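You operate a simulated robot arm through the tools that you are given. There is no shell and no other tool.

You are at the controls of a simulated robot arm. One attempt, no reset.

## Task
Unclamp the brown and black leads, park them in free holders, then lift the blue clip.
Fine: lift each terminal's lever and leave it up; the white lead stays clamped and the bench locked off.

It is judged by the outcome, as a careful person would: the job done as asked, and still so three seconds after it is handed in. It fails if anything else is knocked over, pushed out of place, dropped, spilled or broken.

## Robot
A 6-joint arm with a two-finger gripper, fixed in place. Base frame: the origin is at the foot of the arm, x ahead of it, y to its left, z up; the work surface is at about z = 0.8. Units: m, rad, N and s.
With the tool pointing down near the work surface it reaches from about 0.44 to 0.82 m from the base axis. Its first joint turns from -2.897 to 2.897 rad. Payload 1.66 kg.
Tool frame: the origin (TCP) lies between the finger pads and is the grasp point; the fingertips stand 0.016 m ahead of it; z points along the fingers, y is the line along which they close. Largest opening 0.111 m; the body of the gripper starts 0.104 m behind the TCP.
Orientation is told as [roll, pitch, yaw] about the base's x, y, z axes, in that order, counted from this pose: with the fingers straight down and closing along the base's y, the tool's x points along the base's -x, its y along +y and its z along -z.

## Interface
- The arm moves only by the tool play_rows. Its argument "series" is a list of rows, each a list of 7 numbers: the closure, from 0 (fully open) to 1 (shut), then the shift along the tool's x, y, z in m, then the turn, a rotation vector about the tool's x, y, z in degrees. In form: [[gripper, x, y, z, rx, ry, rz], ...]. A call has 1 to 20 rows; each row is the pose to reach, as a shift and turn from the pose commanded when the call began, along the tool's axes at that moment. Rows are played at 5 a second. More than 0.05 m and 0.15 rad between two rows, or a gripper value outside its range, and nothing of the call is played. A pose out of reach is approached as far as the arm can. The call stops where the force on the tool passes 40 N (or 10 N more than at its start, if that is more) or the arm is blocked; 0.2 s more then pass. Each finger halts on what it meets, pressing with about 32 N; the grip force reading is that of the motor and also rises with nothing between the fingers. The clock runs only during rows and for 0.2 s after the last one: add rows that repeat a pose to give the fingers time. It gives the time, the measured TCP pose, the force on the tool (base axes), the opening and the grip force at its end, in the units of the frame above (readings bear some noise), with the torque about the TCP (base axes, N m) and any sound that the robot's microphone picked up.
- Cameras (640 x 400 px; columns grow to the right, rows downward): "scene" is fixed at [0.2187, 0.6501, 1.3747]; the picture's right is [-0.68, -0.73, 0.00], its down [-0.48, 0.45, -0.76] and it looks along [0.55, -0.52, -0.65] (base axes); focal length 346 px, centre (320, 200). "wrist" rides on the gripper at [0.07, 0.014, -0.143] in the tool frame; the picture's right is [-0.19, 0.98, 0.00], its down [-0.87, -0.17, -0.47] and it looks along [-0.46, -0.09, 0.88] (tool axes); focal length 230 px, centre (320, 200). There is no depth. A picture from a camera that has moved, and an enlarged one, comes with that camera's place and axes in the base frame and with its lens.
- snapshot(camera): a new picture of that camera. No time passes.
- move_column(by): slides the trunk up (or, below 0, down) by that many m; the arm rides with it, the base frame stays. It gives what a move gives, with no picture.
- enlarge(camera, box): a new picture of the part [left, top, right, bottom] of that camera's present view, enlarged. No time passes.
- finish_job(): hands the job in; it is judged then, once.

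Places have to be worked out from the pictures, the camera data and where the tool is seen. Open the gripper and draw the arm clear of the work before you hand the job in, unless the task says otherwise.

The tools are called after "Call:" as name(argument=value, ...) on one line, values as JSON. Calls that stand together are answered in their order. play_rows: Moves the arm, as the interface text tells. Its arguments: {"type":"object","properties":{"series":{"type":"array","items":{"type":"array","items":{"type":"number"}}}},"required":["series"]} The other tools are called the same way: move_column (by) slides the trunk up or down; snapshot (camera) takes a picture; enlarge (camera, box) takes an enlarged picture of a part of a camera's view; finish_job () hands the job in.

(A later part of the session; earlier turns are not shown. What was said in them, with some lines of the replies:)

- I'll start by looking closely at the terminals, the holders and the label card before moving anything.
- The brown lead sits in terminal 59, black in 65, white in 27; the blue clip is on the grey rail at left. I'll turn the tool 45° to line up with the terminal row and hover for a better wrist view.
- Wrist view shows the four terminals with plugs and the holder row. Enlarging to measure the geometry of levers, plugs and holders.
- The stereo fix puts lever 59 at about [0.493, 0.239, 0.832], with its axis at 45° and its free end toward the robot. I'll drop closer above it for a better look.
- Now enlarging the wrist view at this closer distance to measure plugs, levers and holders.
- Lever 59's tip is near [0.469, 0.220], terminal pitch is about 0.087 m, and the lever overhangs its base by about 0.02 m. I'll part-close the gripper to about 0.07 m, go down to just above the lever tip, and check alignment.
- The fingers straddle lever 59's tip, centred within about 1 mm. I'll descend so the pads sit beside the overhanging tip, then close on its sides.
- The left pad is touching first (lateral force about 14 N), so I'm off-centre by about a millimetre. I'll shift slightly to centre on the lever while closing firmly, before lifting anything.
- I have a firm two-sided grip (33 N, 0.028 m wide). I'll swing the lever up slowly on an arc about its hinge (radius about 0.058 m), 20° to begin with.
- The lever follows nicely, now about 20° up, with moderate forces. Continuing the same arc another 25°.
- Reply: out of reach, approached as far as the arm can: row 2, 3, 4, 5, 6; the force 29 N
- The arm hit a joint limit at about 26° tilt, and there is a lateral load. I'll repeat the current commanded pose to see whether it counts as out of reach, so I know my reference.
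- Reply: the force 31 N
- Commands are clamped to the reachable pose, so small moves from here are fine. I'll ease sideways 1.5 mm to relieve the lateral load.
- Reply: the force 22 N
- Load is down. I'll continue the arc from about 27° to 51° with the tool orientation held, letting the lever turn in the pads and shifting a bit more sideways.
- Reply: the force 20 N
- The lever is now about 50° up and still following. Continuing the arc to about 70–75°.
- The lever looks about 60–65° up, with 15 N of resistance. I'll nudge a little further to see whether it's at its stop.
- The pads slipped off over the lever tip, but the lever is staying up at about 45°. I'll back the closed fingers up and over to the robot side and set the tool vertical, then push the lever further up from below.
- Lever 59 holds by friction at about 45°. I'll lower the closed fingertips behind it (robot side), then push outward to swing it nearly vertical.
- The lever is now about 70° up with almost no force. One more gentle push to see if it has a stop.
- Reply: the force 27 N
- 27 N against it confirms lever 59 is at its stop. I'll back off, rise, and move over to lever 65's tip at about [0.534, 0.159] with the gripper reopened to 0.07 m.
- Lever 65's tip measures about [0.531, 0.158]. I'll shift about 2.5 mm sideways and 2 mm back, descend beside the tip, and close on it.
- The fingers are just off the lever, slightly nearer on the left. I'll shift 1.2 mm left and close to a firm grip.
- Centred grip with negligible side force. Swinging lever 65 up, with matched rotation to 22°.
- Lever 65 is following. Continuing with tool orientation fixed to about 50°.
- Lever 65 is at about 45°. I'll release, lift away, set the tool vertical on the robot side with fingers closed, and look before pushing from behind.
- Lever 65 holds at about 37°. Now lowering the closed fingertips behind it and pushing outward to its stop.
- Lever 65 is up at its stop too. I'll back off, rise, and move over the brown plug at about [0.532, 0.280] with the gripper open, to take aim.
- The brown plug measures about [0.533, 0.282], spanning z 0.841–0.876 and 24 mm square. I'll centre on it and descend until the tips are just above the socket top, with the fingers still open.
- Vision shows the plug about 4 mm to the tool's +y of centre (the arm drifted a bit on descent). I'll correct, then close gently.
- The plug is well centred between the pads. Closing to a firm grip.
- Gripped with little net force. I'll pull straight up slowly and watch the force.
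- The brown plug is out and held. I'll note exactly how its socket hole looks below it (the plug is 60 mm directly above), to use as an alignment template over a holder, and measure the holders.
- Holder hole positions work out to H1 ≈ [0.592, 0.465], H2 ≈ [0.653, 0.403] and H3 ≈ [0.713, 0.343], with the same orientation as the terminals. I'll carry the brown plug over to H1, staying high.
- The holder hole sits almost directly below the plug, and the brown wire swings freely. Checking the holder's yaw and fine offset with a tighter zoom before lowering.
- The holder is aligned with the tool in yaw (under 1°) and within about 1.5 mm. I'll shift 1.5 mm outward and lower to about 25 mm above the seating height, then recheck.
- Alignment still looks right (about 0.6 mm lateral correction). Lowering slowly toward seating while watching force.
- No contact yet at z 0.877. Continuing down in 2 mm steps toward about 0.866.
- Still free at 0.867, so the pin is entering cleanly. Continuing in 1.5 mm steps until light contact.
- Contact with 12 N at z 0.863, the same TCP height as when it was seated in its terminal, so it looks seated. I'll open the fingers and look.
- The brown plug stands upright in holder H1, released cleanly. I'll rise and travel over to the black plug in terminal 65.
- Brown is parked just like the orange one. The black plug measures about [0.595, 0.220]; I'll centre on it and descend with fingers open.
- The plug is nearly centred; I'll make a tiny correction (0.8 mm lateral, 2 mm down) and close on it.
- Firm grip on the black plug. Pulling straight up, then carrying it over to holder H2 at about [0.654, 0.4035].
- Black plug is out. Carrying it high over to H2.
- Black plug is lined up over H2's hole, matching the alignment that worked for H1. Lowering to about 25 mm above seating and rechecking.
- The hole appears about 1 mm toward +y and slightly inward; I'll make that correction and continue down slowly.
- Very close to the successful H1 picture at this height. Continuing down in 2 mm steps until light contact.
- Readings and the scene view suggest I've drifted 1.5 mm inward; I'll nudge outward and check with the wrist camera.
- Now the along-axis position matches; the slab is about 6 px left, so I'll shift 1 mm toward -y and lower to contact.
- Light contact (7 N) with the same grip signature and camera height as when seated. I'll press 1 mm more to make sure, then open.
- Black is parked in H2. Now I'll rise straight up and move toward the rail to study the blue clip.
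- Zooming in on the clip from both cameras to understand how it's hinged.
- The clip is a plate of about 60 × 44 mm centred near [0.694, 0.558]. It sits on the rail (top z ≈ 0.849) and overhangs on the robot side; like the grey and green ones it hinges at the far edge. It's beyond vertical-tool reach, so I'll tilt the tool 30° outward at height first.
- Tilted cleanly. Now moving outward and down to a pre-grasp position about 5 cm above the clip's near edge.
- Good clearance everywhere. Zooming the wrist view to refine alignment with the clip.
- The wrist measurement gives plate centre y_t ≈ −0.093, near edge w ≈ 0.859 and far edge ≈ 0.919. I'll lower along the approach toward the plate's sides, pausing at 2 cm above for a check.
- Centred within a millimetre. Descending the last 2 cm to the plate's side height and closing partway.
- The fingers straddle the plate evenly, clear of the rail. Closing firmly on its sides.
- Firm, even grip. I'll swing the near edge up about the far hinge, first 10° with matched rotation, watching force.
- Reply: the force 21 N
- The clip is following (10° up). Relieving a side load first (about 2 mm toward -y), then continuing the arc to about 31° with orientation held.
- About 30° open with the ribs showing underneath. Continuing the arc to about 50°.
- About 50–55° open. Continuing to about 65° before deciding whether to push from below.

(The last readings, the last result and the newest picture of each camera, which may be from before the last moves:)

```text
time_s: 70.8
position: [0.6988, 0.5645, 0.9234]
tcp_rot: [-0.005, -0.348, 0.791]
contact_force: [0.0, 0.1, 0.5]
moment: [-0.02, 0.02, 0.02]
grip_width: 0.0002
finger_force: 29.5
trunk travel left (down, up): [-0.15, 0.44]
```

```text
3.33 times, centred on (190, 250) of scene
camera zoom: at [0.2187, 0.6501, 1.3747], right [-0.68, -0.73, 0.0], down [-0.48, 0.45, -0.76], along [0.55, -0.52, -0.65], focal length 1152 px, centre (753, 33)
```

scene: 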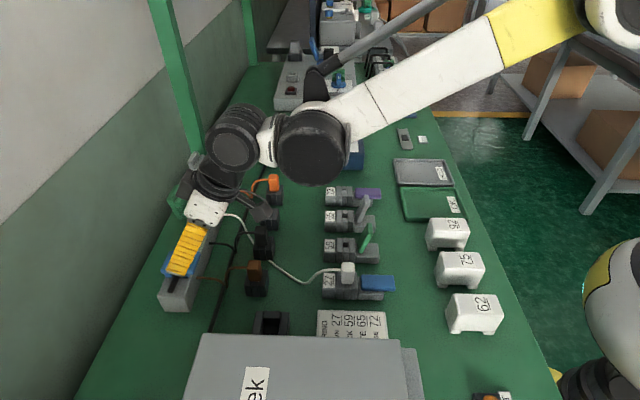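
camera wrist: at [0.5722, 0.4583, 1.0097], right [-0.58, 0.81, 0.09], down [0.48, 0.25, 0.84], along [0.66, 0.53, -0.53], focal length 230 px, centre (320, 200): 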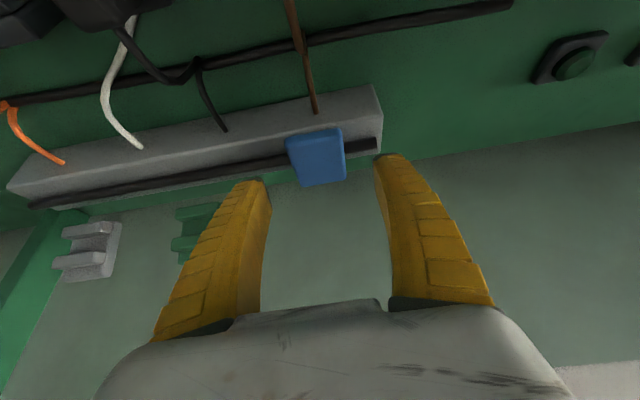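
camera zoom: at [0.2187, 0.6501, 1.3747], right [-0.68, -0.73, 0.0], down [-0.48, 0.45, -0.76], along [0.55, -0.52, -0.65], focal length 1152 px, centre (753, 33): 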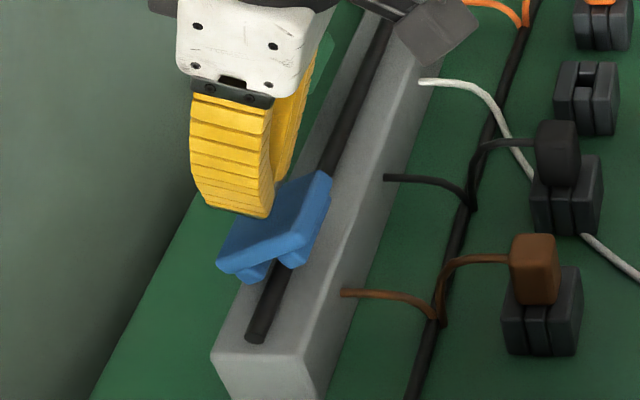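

The grip slipped off, but the clip holds at about 40°. Next I'll carry the closed fingers up and back to the robot side, then come down behind the raised edge, ready to push it up from underneath.

Call:
play_rows(series=[[1.0, -0.0103, 0, -0.0282, 0, 0, 0], [1.0, 0.0081, 0.001, -0.0509, 0, 0, 0], [1.0, 0.0457, 0.001, -0.0645, 0, -5, 0], [1.0, 0.0605, 0.001, -0.0327, 0, -10, 0], [1.0, 0.0742, 0.001, 0.0049, 0, -10, 0], [1.0, 0.0742, 0.001, 0.0049, 0, -10, 0]])

Call:
enlarge(camera="wrist", box=[220, 60, 420, 250])

Call:
enlarge(camera="scene", box=[145, 190, 285, 310])

```text
time_s: 72.2
position: [0.6501, 0.5152, 0.8917]
tcp_rot: [-0.005, -0.523, 0.791]
contact_force: [0.5, -0.5, -0.4]
moment: [-0.02, -0.01, -0.05]
grip_width: 0.0
finger_force: 29.1
trunk travel left (down, up): [-0.15, 0.44]
```

```text
2.11 times, centred on (320, 155) of wrist
camera zoom: at [0.5468, 0.4311, 0.9812], right [-0.58, 0.81, 0.09], down [0.48, 0.25, 0.84], along [0.66, 0.53, -0.53], focal length 484 px, centre (320, 295)
```

zoom: 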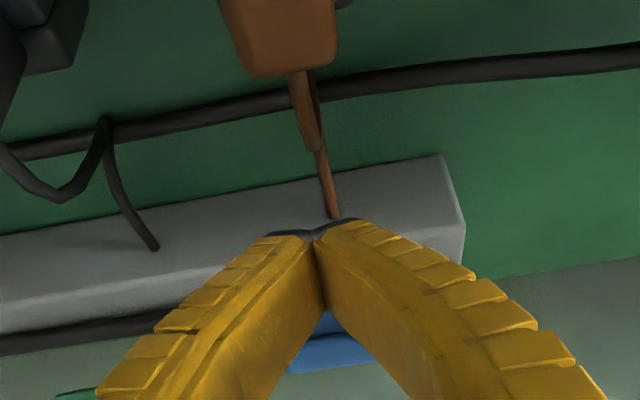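

```text
3.33 times, centred on (215, 250) of scene
camera zoom: at [0.2187, 0.6501, 1.3747], right [-0.68, -0.73, 0.0], down [-0.48, 0.45, -0.76], along [0.55, -0.52, -0.65], focal length 1152 px, centre (670, 33)
```

zoom: 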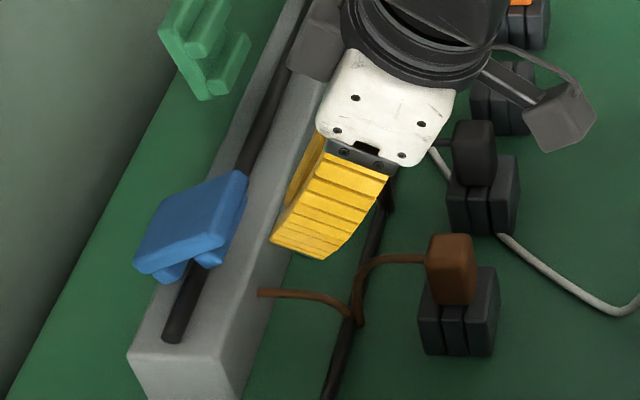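

The clip is open about 35°, and the fingertips are positioned just below and behind its raised edge. Pushing outward and up in small steps.

Call:
play_rows(series=[[1.0, -0.0121, 0.002, 0.007, 0, 0, 0], [1.0, -0.0175, 0.002, 0.0078, 0, 0, 0], [1.0, -0.0228, 0.002, 0.0085, 0, 0, 0], [1.0, -0.0275, 0.002, 0.0084, 0, 0, 0], [1.0, -0.0322, 0.002, 0.0082, 0, 0, 0], [1.0, -0.0369, 0.002, 0.008, 0, 0, 0], [1.0, -0.0416, 0.002, 0.0079, 0, 0, 0], [1.0, -0.0416, 0.002, 0.0079, 0, 0, 0]])

Call:
enlarge(camera="scene", box=[145, 190, 285, 310])

Call:
enlarge(camera="wrist", box=[220, 60, 420, 250])

```text
time_s: 74.0
position: [0.6774, 0.5453, 0.9075]
tcp_rot: [-0.005, -0.525, 0.791]
contact_force: [-6.2, -9.1, 8.4]
moment: [0.03, -0.03, -0.04]
grip_width: 0.0058
finger_force: 28.9
trunk travel left (down, up): [-0.15, 0.44]
```

```text
3.33 times, centred on (215, 250) of scene
camera zoom: at [0.2187, 0.6501, 1.3747], right [-0.68, -0.73, 0.0], down [-0.48, 0.45, -0.76], along [0.55, -0.52, -0.65], focal length 1152 px, centre (670, 33)
```

zoom: 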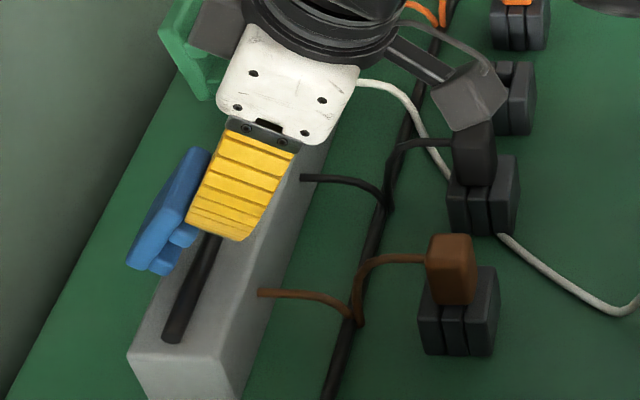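

```text
2.11 times, centred on (320, 155) of wrist
camera zoom: at [0.5749, 0.4611, 0.9955], right [-0.58, 0.81, 0.09], down [0.48, 0.25, 0.84], along [0.66, 0.53, -0.53], focal length 484 px, centre (320, 295)
```

zoom: 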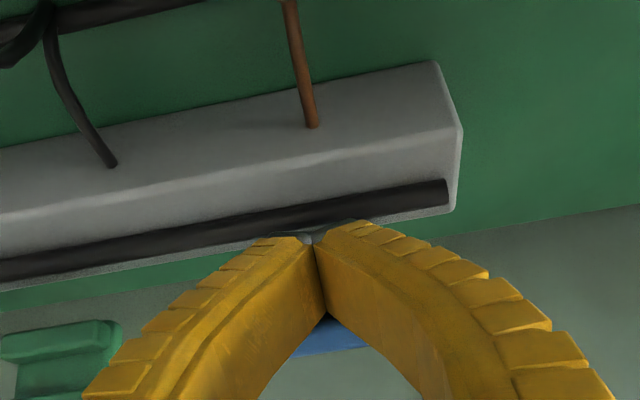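

The clip is now about 70° open with moderate force (14 N). Pushing a little further to find its stop.

Call:
play_rows(series=[[1.0, -0.0025, 0, -0.0005, 0, 0, 0], [1.0, -0.005, 0, -0.001, 0, 0, 0], [1.0, -0.0075, 0, -0.0012, 0, 0, 0], [1.0, -0.0075, 0, -0.0012, 0, 0, 0]])

Call:
enlarge(camera="scene", box=[145, 170, 265, 300])

```text
time_s: 75.0
position: [0.6808, 0.5493, 0.9121]
tcp_rot: [-0.006, -0.523, 0.791]
contact_force: [-5.0, -10.6, 11.3]
moment: [0.06, -0.09, -0.04]
grip_width: 0.0059
finger_force: 29.2
trunk travel left (down, up): [-0.15, 0.44]
```

```text
3.08 times, centred on (205, 235) of scene
camera zoom: at [0.2187, 0.6501, 1.3747], right [-0.68, -0.73, 0.0], down [-0.48, 0.45, -0.76], along [0.55, -0.52, -0.65], focal length 1063 px, centre (674, 92)
```

zoom: 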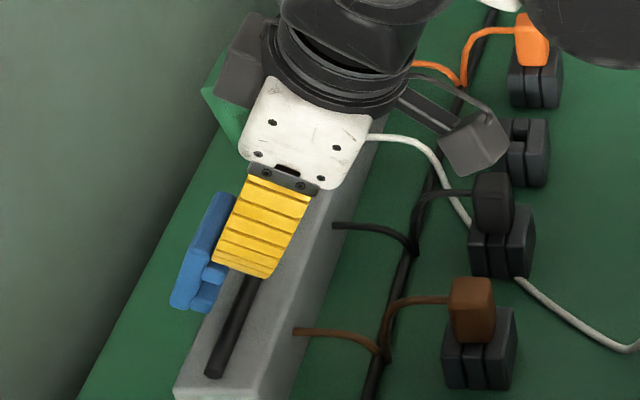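

Still opening, at about 80°. The tip seems to be resting on a rib, so I'll rise 8 mm while pushing another 8 mm outward to bring it fully upright.

Call:
play_rows(series=[[1.0, -0.002, 0, -0.0035, 0, 0, 0], [1.0, -0.004, 0, -0.0069, 0, 0, 0], [1.0, -0.0066, 0, -0.0054, 0, 0, 0], [1.0, -0.0092, 0, -0.0039, 0, 0, 0], [1.0, -0.0109, 0, -0.0029, 0, 0, 0], [1.0, -0.0109, 0, -0.0029, 0, 0, 0]])

Call:
enlarge(camera="scene", box=[145, 170, 265, 300])

```text
time_s: 76.4
position: [0.6869, 0.5555, 0.9208]
tcp_rot: [-0.006, -0.525, 0.791]
contact_force: [-3.6, -4.7, 8.8]
moment: [-0.02, -0.05, 0.02]
grip_width: 0.006
finger_force: 28.7
trunk travel left (down, up): [-0.15, 0.44]
```

```text
3.08 times, centred on (205, 235) of scene
camera zoom: at [0.2187, 0.6501, 1.3747], right [-0.68, -0.73, 0.0], down [-0.48, 0.45, -0.76], along [0.55, -0.52, -0.65], focal length 1063 px, centre (674, 92)
```

zoom: 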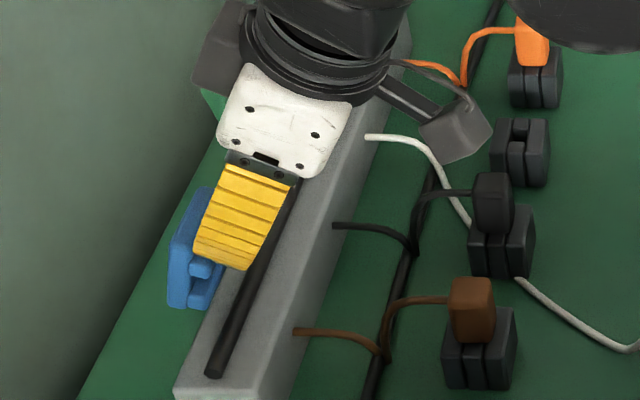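

The clip now stands upright like the green one. Retreating straight back horizontally so I don't catch a rib, then checking that it stays.

Call:
play_rows(series=[[1.0, 0.0087, 0, -0.005, 0, 0, 0], [1.0, 0.026, 0, -0.015, 0, 0, 0], [1.0, 0.0433, 0, -0.025, 0, 0, 0], [1.0, 0.0433, 0, -0.025, 0, 0, 0]])

Call:
enlarge(camera="scene", box=[145, 140, 265, 300])

Call:
snapshot(camera="wrist")

```text
time_s: 77.4
position: [0.6517, 0.5201, 0.9181]
tcp_rot: [-0.005, -0.523, 0.79]
contact_force: [0.4, -0.7, 0.7]
moment: [-0.01, 0.02, -0.02]
grip_width: 0.0
finger_force: 28.8
trunk travel left (down, up): [-0.15, 0.44]
```

```text
2.50 times, centred on (205, 220) of scene
camera zoom: at [0.2187, 0.6501, 1.3747], right [-0.68, -0.73, 0.0], down [-0.48, 0.45, -0.76], along [0.55, -0.52, -0.65], focal length 864 px, centre (608, 150)
```

zoom: 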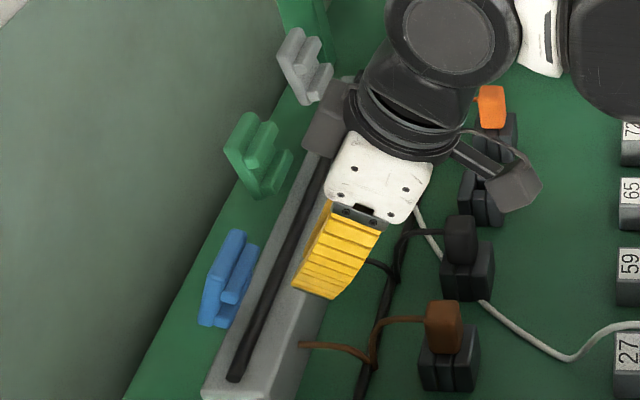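

```text
taken
camera wrist: at [0.5487, 0.4359, 1.0061], right [-0.58, 0.81, 0.09], down [0.48, 0.25, 0.84], along [0.66, 0.53, -0.53], focal length 230 px, centre (320, 200)
```

wrist: 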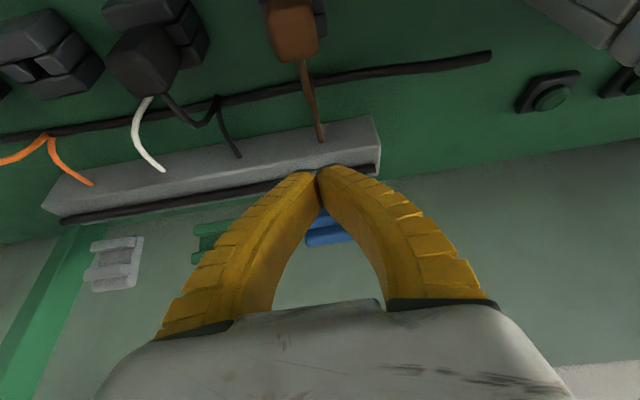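

Clip stays up by itself. Zooming in to compare its angle with the already-open green and grey clips.

Call:
enlarge(camera="scene", box=[160, 140, 240, 280])

Call:
enlarge(camera="scene", box=[215, 160, 405, 310])

```text
2.86 times, centred on (200, 210) of scene
camera zoom: at [0.2187, 0.6501, 1.3747], right [-0.68, -0.73, 0.0], down [-0.48, 0.45, -0.76], along [0.55, -0.52, -0.65], focal length 987 px, centre (663, 171)
```

zoom: 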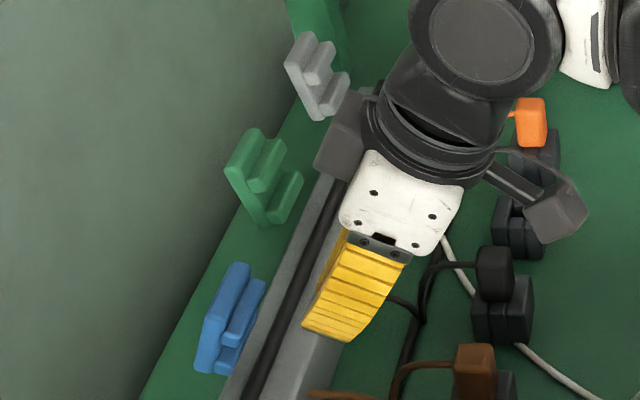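

```text
2.67 times, centred on (310, 235) of scene
camera zoom: at [0.2187, 0.6501, 1.3747], right [-0.68, -0.73, 0.0], down [-0.48, 0.45, -0.76], along [0.55, -0.52, -0.65], focal length 921 px, centre (347, 107)
```

zoom: 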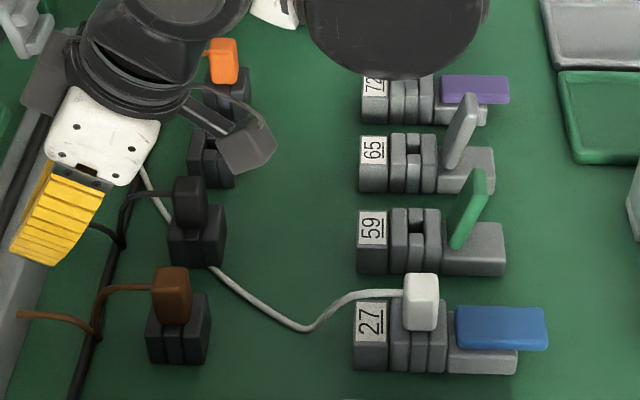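

The blue clip still looks a bit less open than the green one. Taking a tighter zoom to measure its angle.

Call:
enlarge(camera="scene", box=[175, 225, 215, 280])

Call:
enlarge(camera="scene", box=[180, 175, 220, 230])

```text
7.27 times, centred on (195, 252) of scene
camera zoom: at [0.2187, 0.6501, 1.3747], right [-0.68, -0.73, 0.0], down [-0.48, 0.45, -0.76], along [0.55, -0.52, -0.65], focal length 2513 px, centre (1229, -182)
```

zoom: 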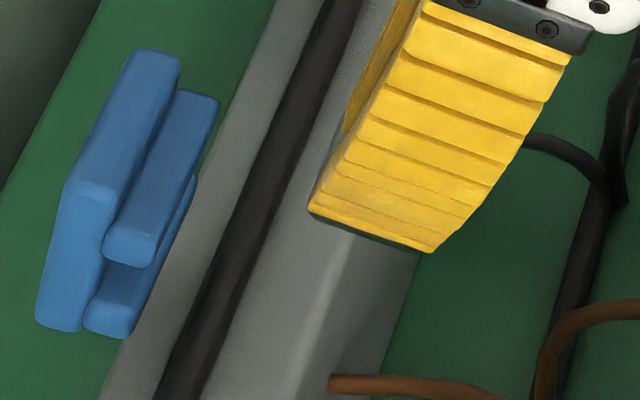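

```text
7.27 times, centred on (200, 202) of scene
camera zoom: at [0.2187, 0.6501, 1.3747], right [-0.68, -0.73, 0.0], down [-0.48, 0.45, -0.76], along [0.55, -0.52, -0.65], focal length 2513 px, centre (1193, 182)
```

zoom: 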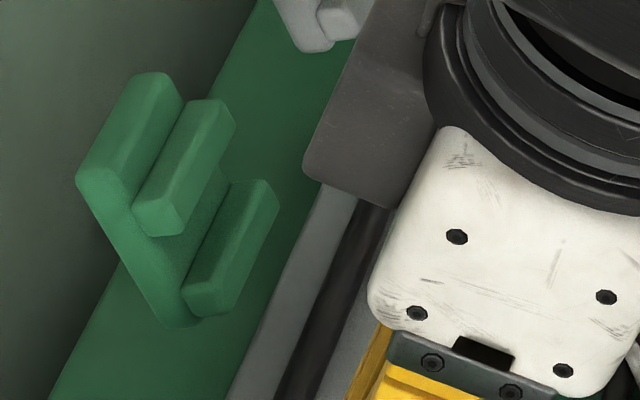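

Measured: the blue clip is at about 65°, the green one at about 100°, so it should go further. I'll push again, higher up near its free edge (above the ribs), toward about 100°.

Call:
play_rows(series=[[1.0, -0.0168, 0.001, 0.0109, 0, 0, 0], [1.0, -0.0272, 0.001, 0.0169, 0, 0, 0], [1.0, -0.0351, 0.001, 0.0191, 0, 0, 0], [1.0, -0.0431, 0.001, 0.0214, 0, 0, 0], [1.0, -0.0493, 0.001, 0.0227, 0, 0, 0], [1.0, -0.0493, 0.001, 0.0227, 0, 0, 0]])

Call:
enlarge(camera="scene", box=[165, 215, 225, 290])

```text
time_s: 78.8
position: [0.6897, 0.5579, 0.9248]
tcp_rot: [-0.006, -0.524, 0.79]
contact_force: [-1.2, -3.1, 6.4]
moment: [0.02, -0.05, -0.02]
grip_width: 0.0061
finger_force: 28.7
trunk travel left (down, up): [-0.15, 0.44]
```

```text
5.33 times, centred on (195, 252) of scene
camera zoom: at [0.2187, 0.6501, 1.3747], right [-0.68, -0.73, 0.0], down [-0.48, 0.45, -0.76], along [0.55, -0.52, -0.65], focal length 1843 px, centre (987, -80)
```

zoom: 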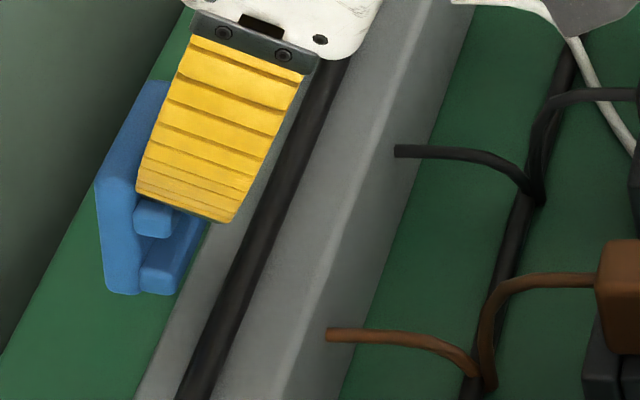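

It's at about 76° now. Pushing further outward in small steps.

Call:
play_rows(series=[[1.0, -0.0057, 0, 0.0021, 0, 0, 0], [1.0, -0.0114, 0, 0.0043, 0, 0, 0], [1.0, -0.0171, 0, 0.0064, 0, 0, 0], [1.0, -0.0171, 0, 0.0064, 0, 0, 0]])

Call:
enlarge(camera="scene", box=[165, 215, 225, 290])

Call:
snapshot(camera="wrist")

```text
time_s: 79.8
position: [0.7019, 0.5703, 0.9273]
tcp_rot: [-0.006, -0.524, 0.791]
contact_force: [-1.3, -6.2, 21.1]
moment: [0.07, -0.12, 0.0]
grip_width: 0.0062
finger_force: 28.4
trunk travel left (down, up): [-0.15, 0.44]
```

```text
5.33 times, centred on (195, 252) of scene
camera zoom: at [0.2187, 0.6501, 1.3747], right [-0.68, -0.73, 0.0], down [-0.48, 0.45, -0.76], along [0.55, -0.52, -0.65], focal length 1843 px, centre (987, -80)
```

zoom: 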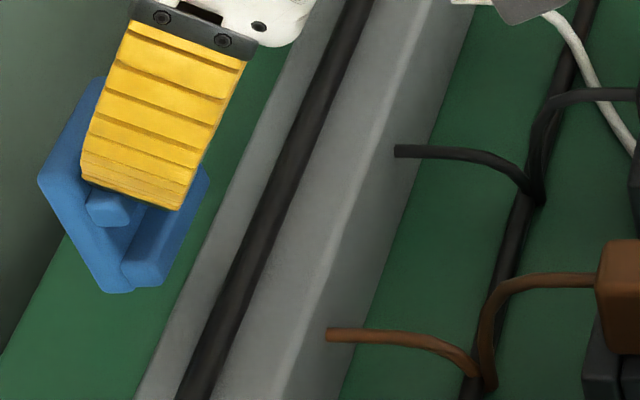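

```text
taken
camera wrist: at [0.5983, 0.4866, 1.0164], right [-0.58, 0.81, 0.09], down [0.48, 0.25, 0.84], along [0.66, 0.53, -0.53], focal length 230 px, centre (320, 200)
```

wrist: 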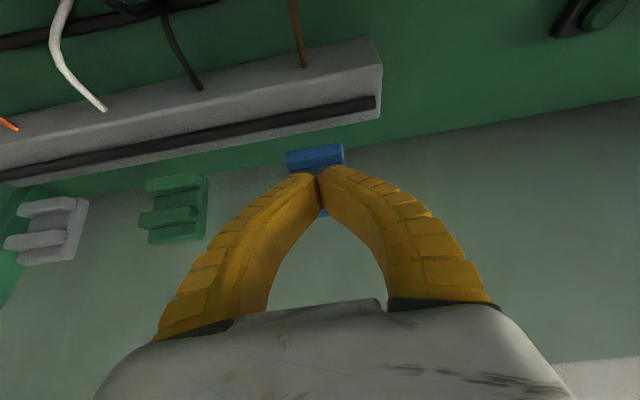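

Now about 94° with 21 N pressing down on a rib. I'll rise slightly while pushing a bit more outward, then retreat upward first so friction doesn't drag the clip back.

Call:
play_rows(series=[[1.0, -0.0015, 0, -0.0026, 0, 0, 0], [1.0, -0.0049, 0, -0.0019, 0, 0, 0], [1.0, -0.0084, 0, 0.0001, 0, 0, 0], [1.0, -0.0084, 0, 0.0001, 0, 0, 0]])

Call:
enlarge(camera="scene", box=[165, 215, 225, 290])

```text
time_s: 80.8
position: [0.7059, 0.5778, 0.9315]
tcp_rot: [-0.007, -0.523, 0.789]
contact_force: [-7.8, -11.6, 4.2]
moment: [-0.05, 0.06, 0.0]
grip_width: 0.0062
finger_force: 28.5
trunk travel left (down, up): [-0.15, 0.44]
```

```text
5.33 times, centred on (195, 252) of scene
camera zoom: at [0.2187, 0.6501, 1.3747], right [-0.68, -0.73, 0.0], down [-0.48, 0.45, -0.76], along [0.55, -0.52, -0.65], focal length 1843 px, centre (987, -80)
```

zoom: 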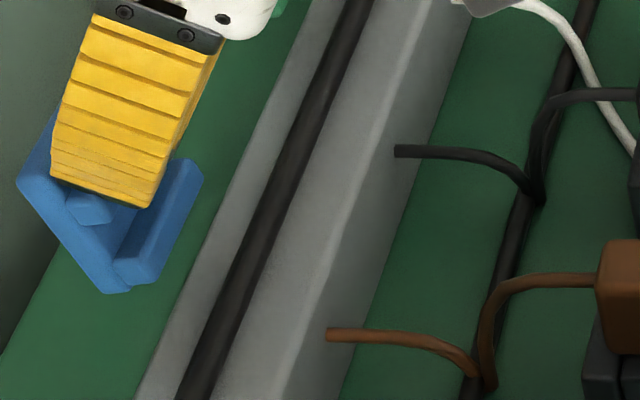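

The clip is now at about 100°, matching the green clip. Retreating up along the finger axis, away from the clip.

Call:
play_rows(series=[[1.0, 0, 0, -0.01, 0, 0, 0], [1.0, 0, 0, -0.03, 0, 0, 0], [1.0, 0, 0, -0.06, 0, 0, 0], [1.0, 0.02, 0, -0.09, 0, 0, 0], [0.8, 0.04, 0, -0.12, 0, 0, 0], [0.5, 0.04, 0, -0.12, 0, 0, 0]])

Call:
enlarge(camera="scene", box=[165, 170, 225, 290])

Call:
snapshot(camera="scene")

Call:
snapshot(camera="wrist")

```text
time_s: 82.2
position: [0.6421, 0.5101, 1.0129]
tcp_rot: [-0.006, -0.524, 0.791]
contact_force: [-0.5, 0.1, 0.2]
moment: [0.03, -0.02, -0.01]
grip_width: 0.0575
finger_force: 1.4
trunk travel left (down, up): [-0.15, 0.44]
```

```text
3.33 times, centred on (195, 230) of scene
camera zoom: at [0.2187, 0.6501, 1.3747], right [-0.68, -0.73, 0.0], down [-0.48, 0.45, -0.76], along [0.55, -0.52, -0.65], focal length 1152 px, centre (737, 100)
```

zoom: 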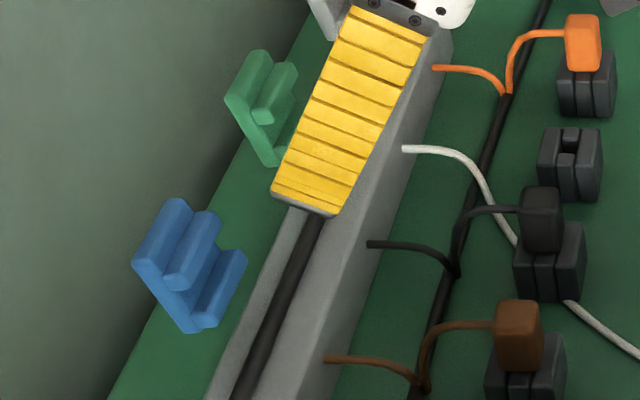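

```text
taken
```

scene: 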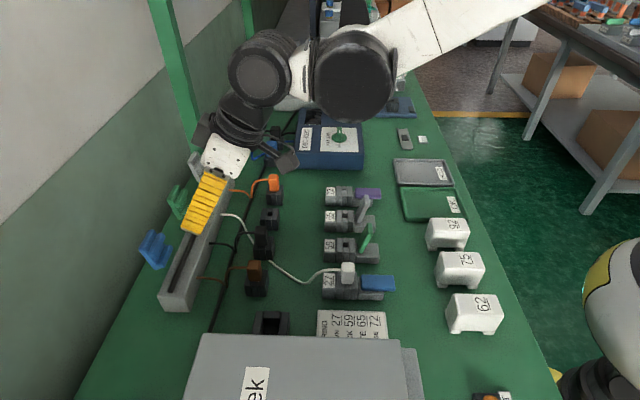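

```text
taken
camera wrist: at [0.5403, 0.4263, 1.1013], right [-0.58, 0.81, 0.09], down [0.48, 0.25, 0.84], along [0.66, 0.53, -0.53], focal length 230 px, centre (320, 200)
```

wrist: 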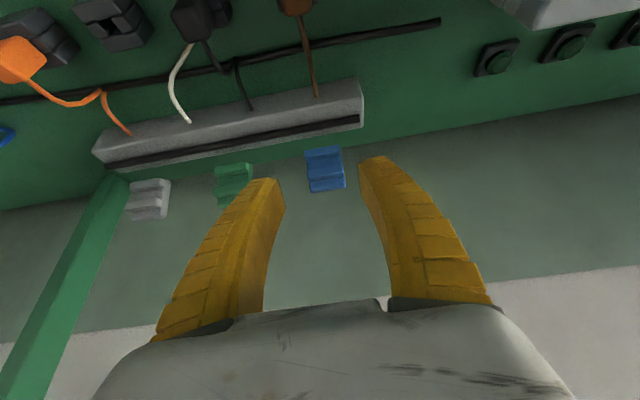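

The blue clip stands open beside the green and grey ones. Drawing the arm up, clear of the work, and opening the gripper.

Call:
play_rows(series=[[0.5, -0.02, 0, -0.0346, 0, 0, 0], [0.4, -0.04, 0, -0.0693, 0, 0, 0], [0.3, -0.024, 0, -0.1016, 0, 7.5, 0], [0.2, 0.0106, 0, -0.1216, 0, 15, 0], [0.1, 0.0453, 0, -0.1416, 0, 22.5, 0], [0, 0.0799, 0, -0.1616, 0, 30, 0], [0, 0.1145, 0, -0.1816, 0, 30, 0], [0, 0.1145, 0, -0.1816, 0, 30, 0]])

Call:
snapshot(camera="scene")

```text
time_s: 84.0
position: [0.5065, 0.3723, 1.1137]
tcp_rot: [-0.006, 0.002, 0.789]
contact_force: [0.0, 0.2, -0.5]
moment: [0.04, -0.04, 0.0]
grip_width: 0.1109
finger_force: 0.0
trunk travel left (down, up): [-0.15, 0.44]
```

```text
taken
```

scene: 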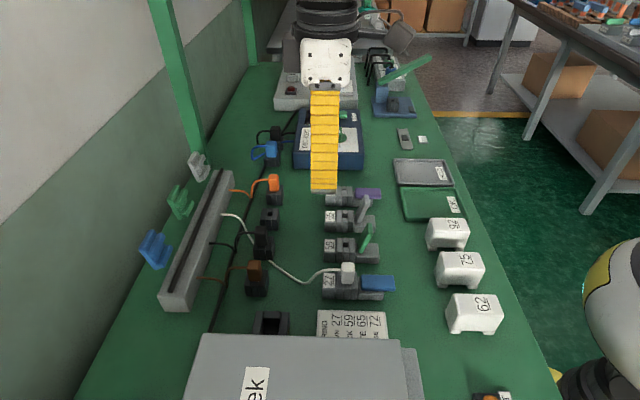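

Everything looks as intended. Moving the arm further back over to the robot side, then doing a final check of all parts.

Call:
play_rows(series=[[0, 0.04, -0.009, -0.01, 0, 0, 0], [0, 0.08, -0.018, -0.02, 0, 0, 0], [0, 0.12, -0.028, -0.03, 0, 0, 0], [0, 0.16, -0.037, -0.03, 0, 0, 0], [0, 0.197, -0.046, -0.03, 0, 0, 0], [0, 0.197, -0.046, -0.03, 0, 0, 0]])

Call:
enlarge(camera="scene", box=[140, 140, 300, 310])

Call:
enlarge(camera="scene", box=[300, 160, 440, 310])

Call:
snapshot(camera="scene")

Call:
snapshot(camera="wrist")

```text
time_s: 85.4
position: [0.4004, 0.2095, 1.1461]
tcp_rot: [-0.005, -0.001, 0.789]
contact_force: [-0.4, -0.9, -0.3]
moment: [0.0, -0.01, 0.03]
grip_width: 0.111
finger_force: 0.0
trunk travel left (down, up): [-0.15, 0.44]
```

```text
2.35 times, centred on (220, 225) of scene
camera zoom: at [0.2187, 0.6501, 1.3747], right [-0.68, -0.73, 0.0], down [-0.48, 0.45, -0.76], along [0.55, -0.52, -0.65], focal length 813 px, centre (555, 141)
```

zoom: 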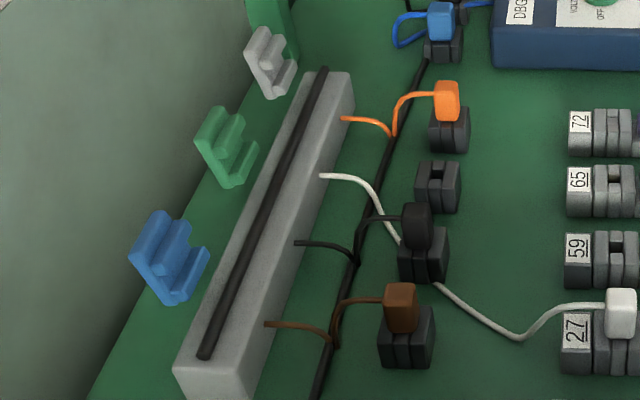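

```text
2.67 times, centred on (370, 235) of scene
camera zoom: at [0.2187, 0.6501, 1.3747], right [-0.68, -0.73, 0.0], down [-0.48, 0.45, -0.76], along [0.55, -0.52, -0.65], focal length 921 px, centre (187, 107)
```

zoom: 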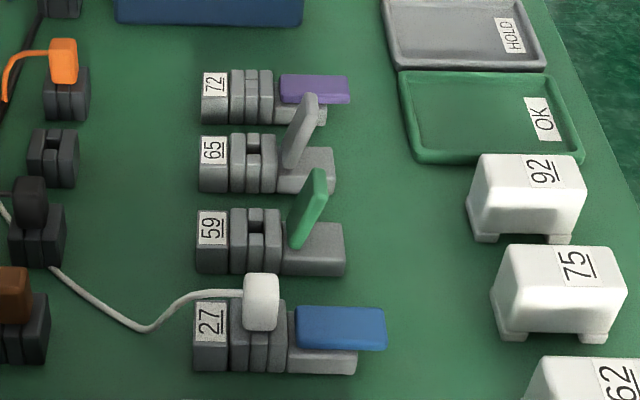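

```text
taken
```

scene: 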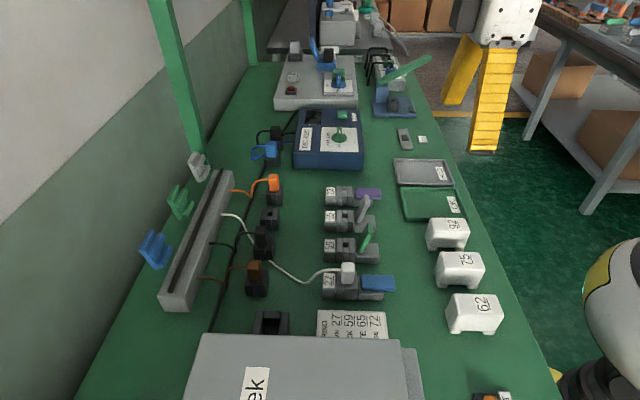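

```text
taken
camera wrist: at [0.3412, 0.1695, 1.2889], right [-0.56, 0.83, 0.0], down [0.73, 0.5, 0.47], along [0.39, 0.26, -0.88], focal length 230 px, centre (320, 200)
```

wrist: 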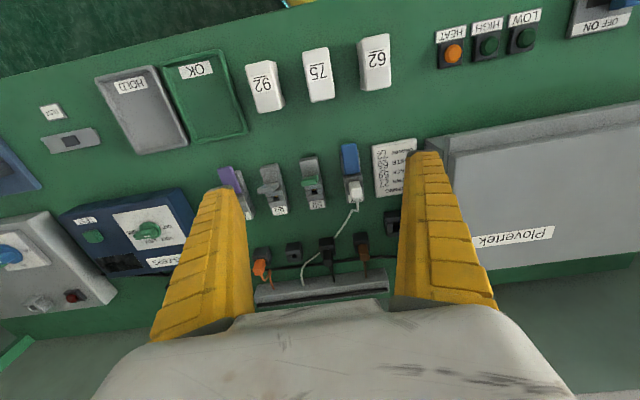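

Terminal, clip and lead states all look right. One last zoom on the two parked plugs to confirm that they're fully seated.

Call:
enlarge(camera="scene", box=[235, 165, 295, 300])

Call:
enlarge(camera="wrist", box=[240, 220, 400, 290])

Call:
enlarge(camera="scene", box=[260, 0, 440, 170])

```text
2.96 times, centred on (265, 232) of scene
camera zoom: at [0.2187, 0.6501, 1.3747], right [-0.68, -0.73, 0.0], down [-0.48, 0.45, -0.76], along [0.55, -0.52, -0.65], focal length 1024 px, centre (483, 104)
```

zoom: 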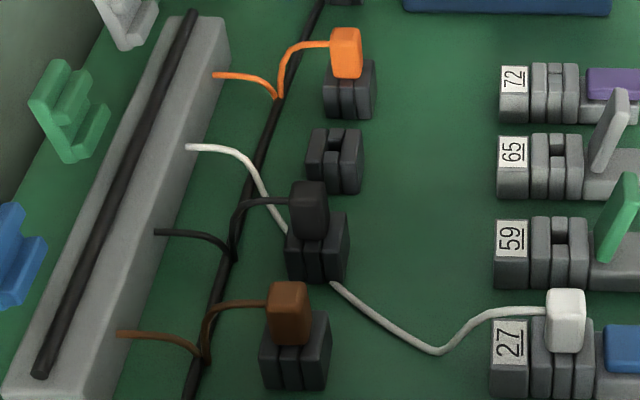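

```text
4.00 times, centred on (320, 255) of wrist
camera zoom: at [0.3412, 0.1695, 1.2889], right [-0.56, 0.83, 0.0], down [0.73, 0.5, 0.47], along [0.39, 0.26, -0.88], focal length 920 px, centre (320, -20)
```

zoom: 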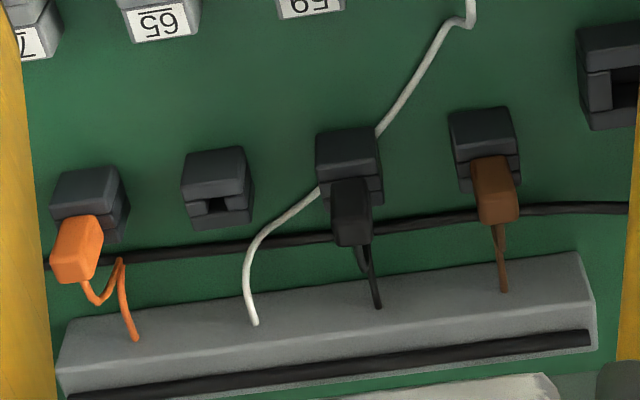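

```text
2.35 times, centred on (350, 85) of scene
camera zoom: at [0.2187, 0.6501, 1.3747], right [-0.68, -0.73, 0.0], down [-0.48, 0.45, -0.76], along [0.55, -0.52, -0.65], focal length 813 px, centre (249, 471)
```

zoom: 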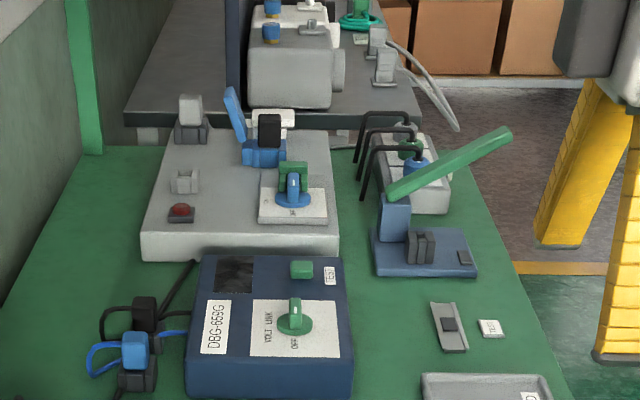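

Brown and black are parked and seated like the orange one. Levers 59 and 65 are up, white is still clamped in 27 with its lever down, the blue clip is raised, and the lock-off end of the bench is unchanged. The arm is clear with the gripper open, so I'm handing the job in.

Call:
finish_job()

```text
The job is handed in.
```

I unclamped and parked both leads, lifted the blue clip, and handed the job in. I haven't seen the judging result.

- **Leads:** the brown plug is out of terminal 59 and the black plug is out of terminal 65. They sit in the two free holders nearest their own wires, seated the same way as the orange one.
- **Levers:** 59 and 65 are up, about 68°. For 59 I felt a definite stop; 65 reached a matching angle under light contact. Both stayed up after I let go.
- **White lead:** it is still clamped in terminal 27 with its lever down.
- **Blue clip:** it stands open at about 100°, the same as the green clip, and held there on its own. My first push left it at only about 65°, so I pushed it further.
- **Rest of the bench:** I didn't touch the lock-off end, and it looks unchanged in the final picture. The arm is back over the robot side with the gripper open.

The wiring card lists brown at 27, black at 59 and white at 65, but I found white in 27, brown in 59 and black in 65. I left white where it was, as you asked.
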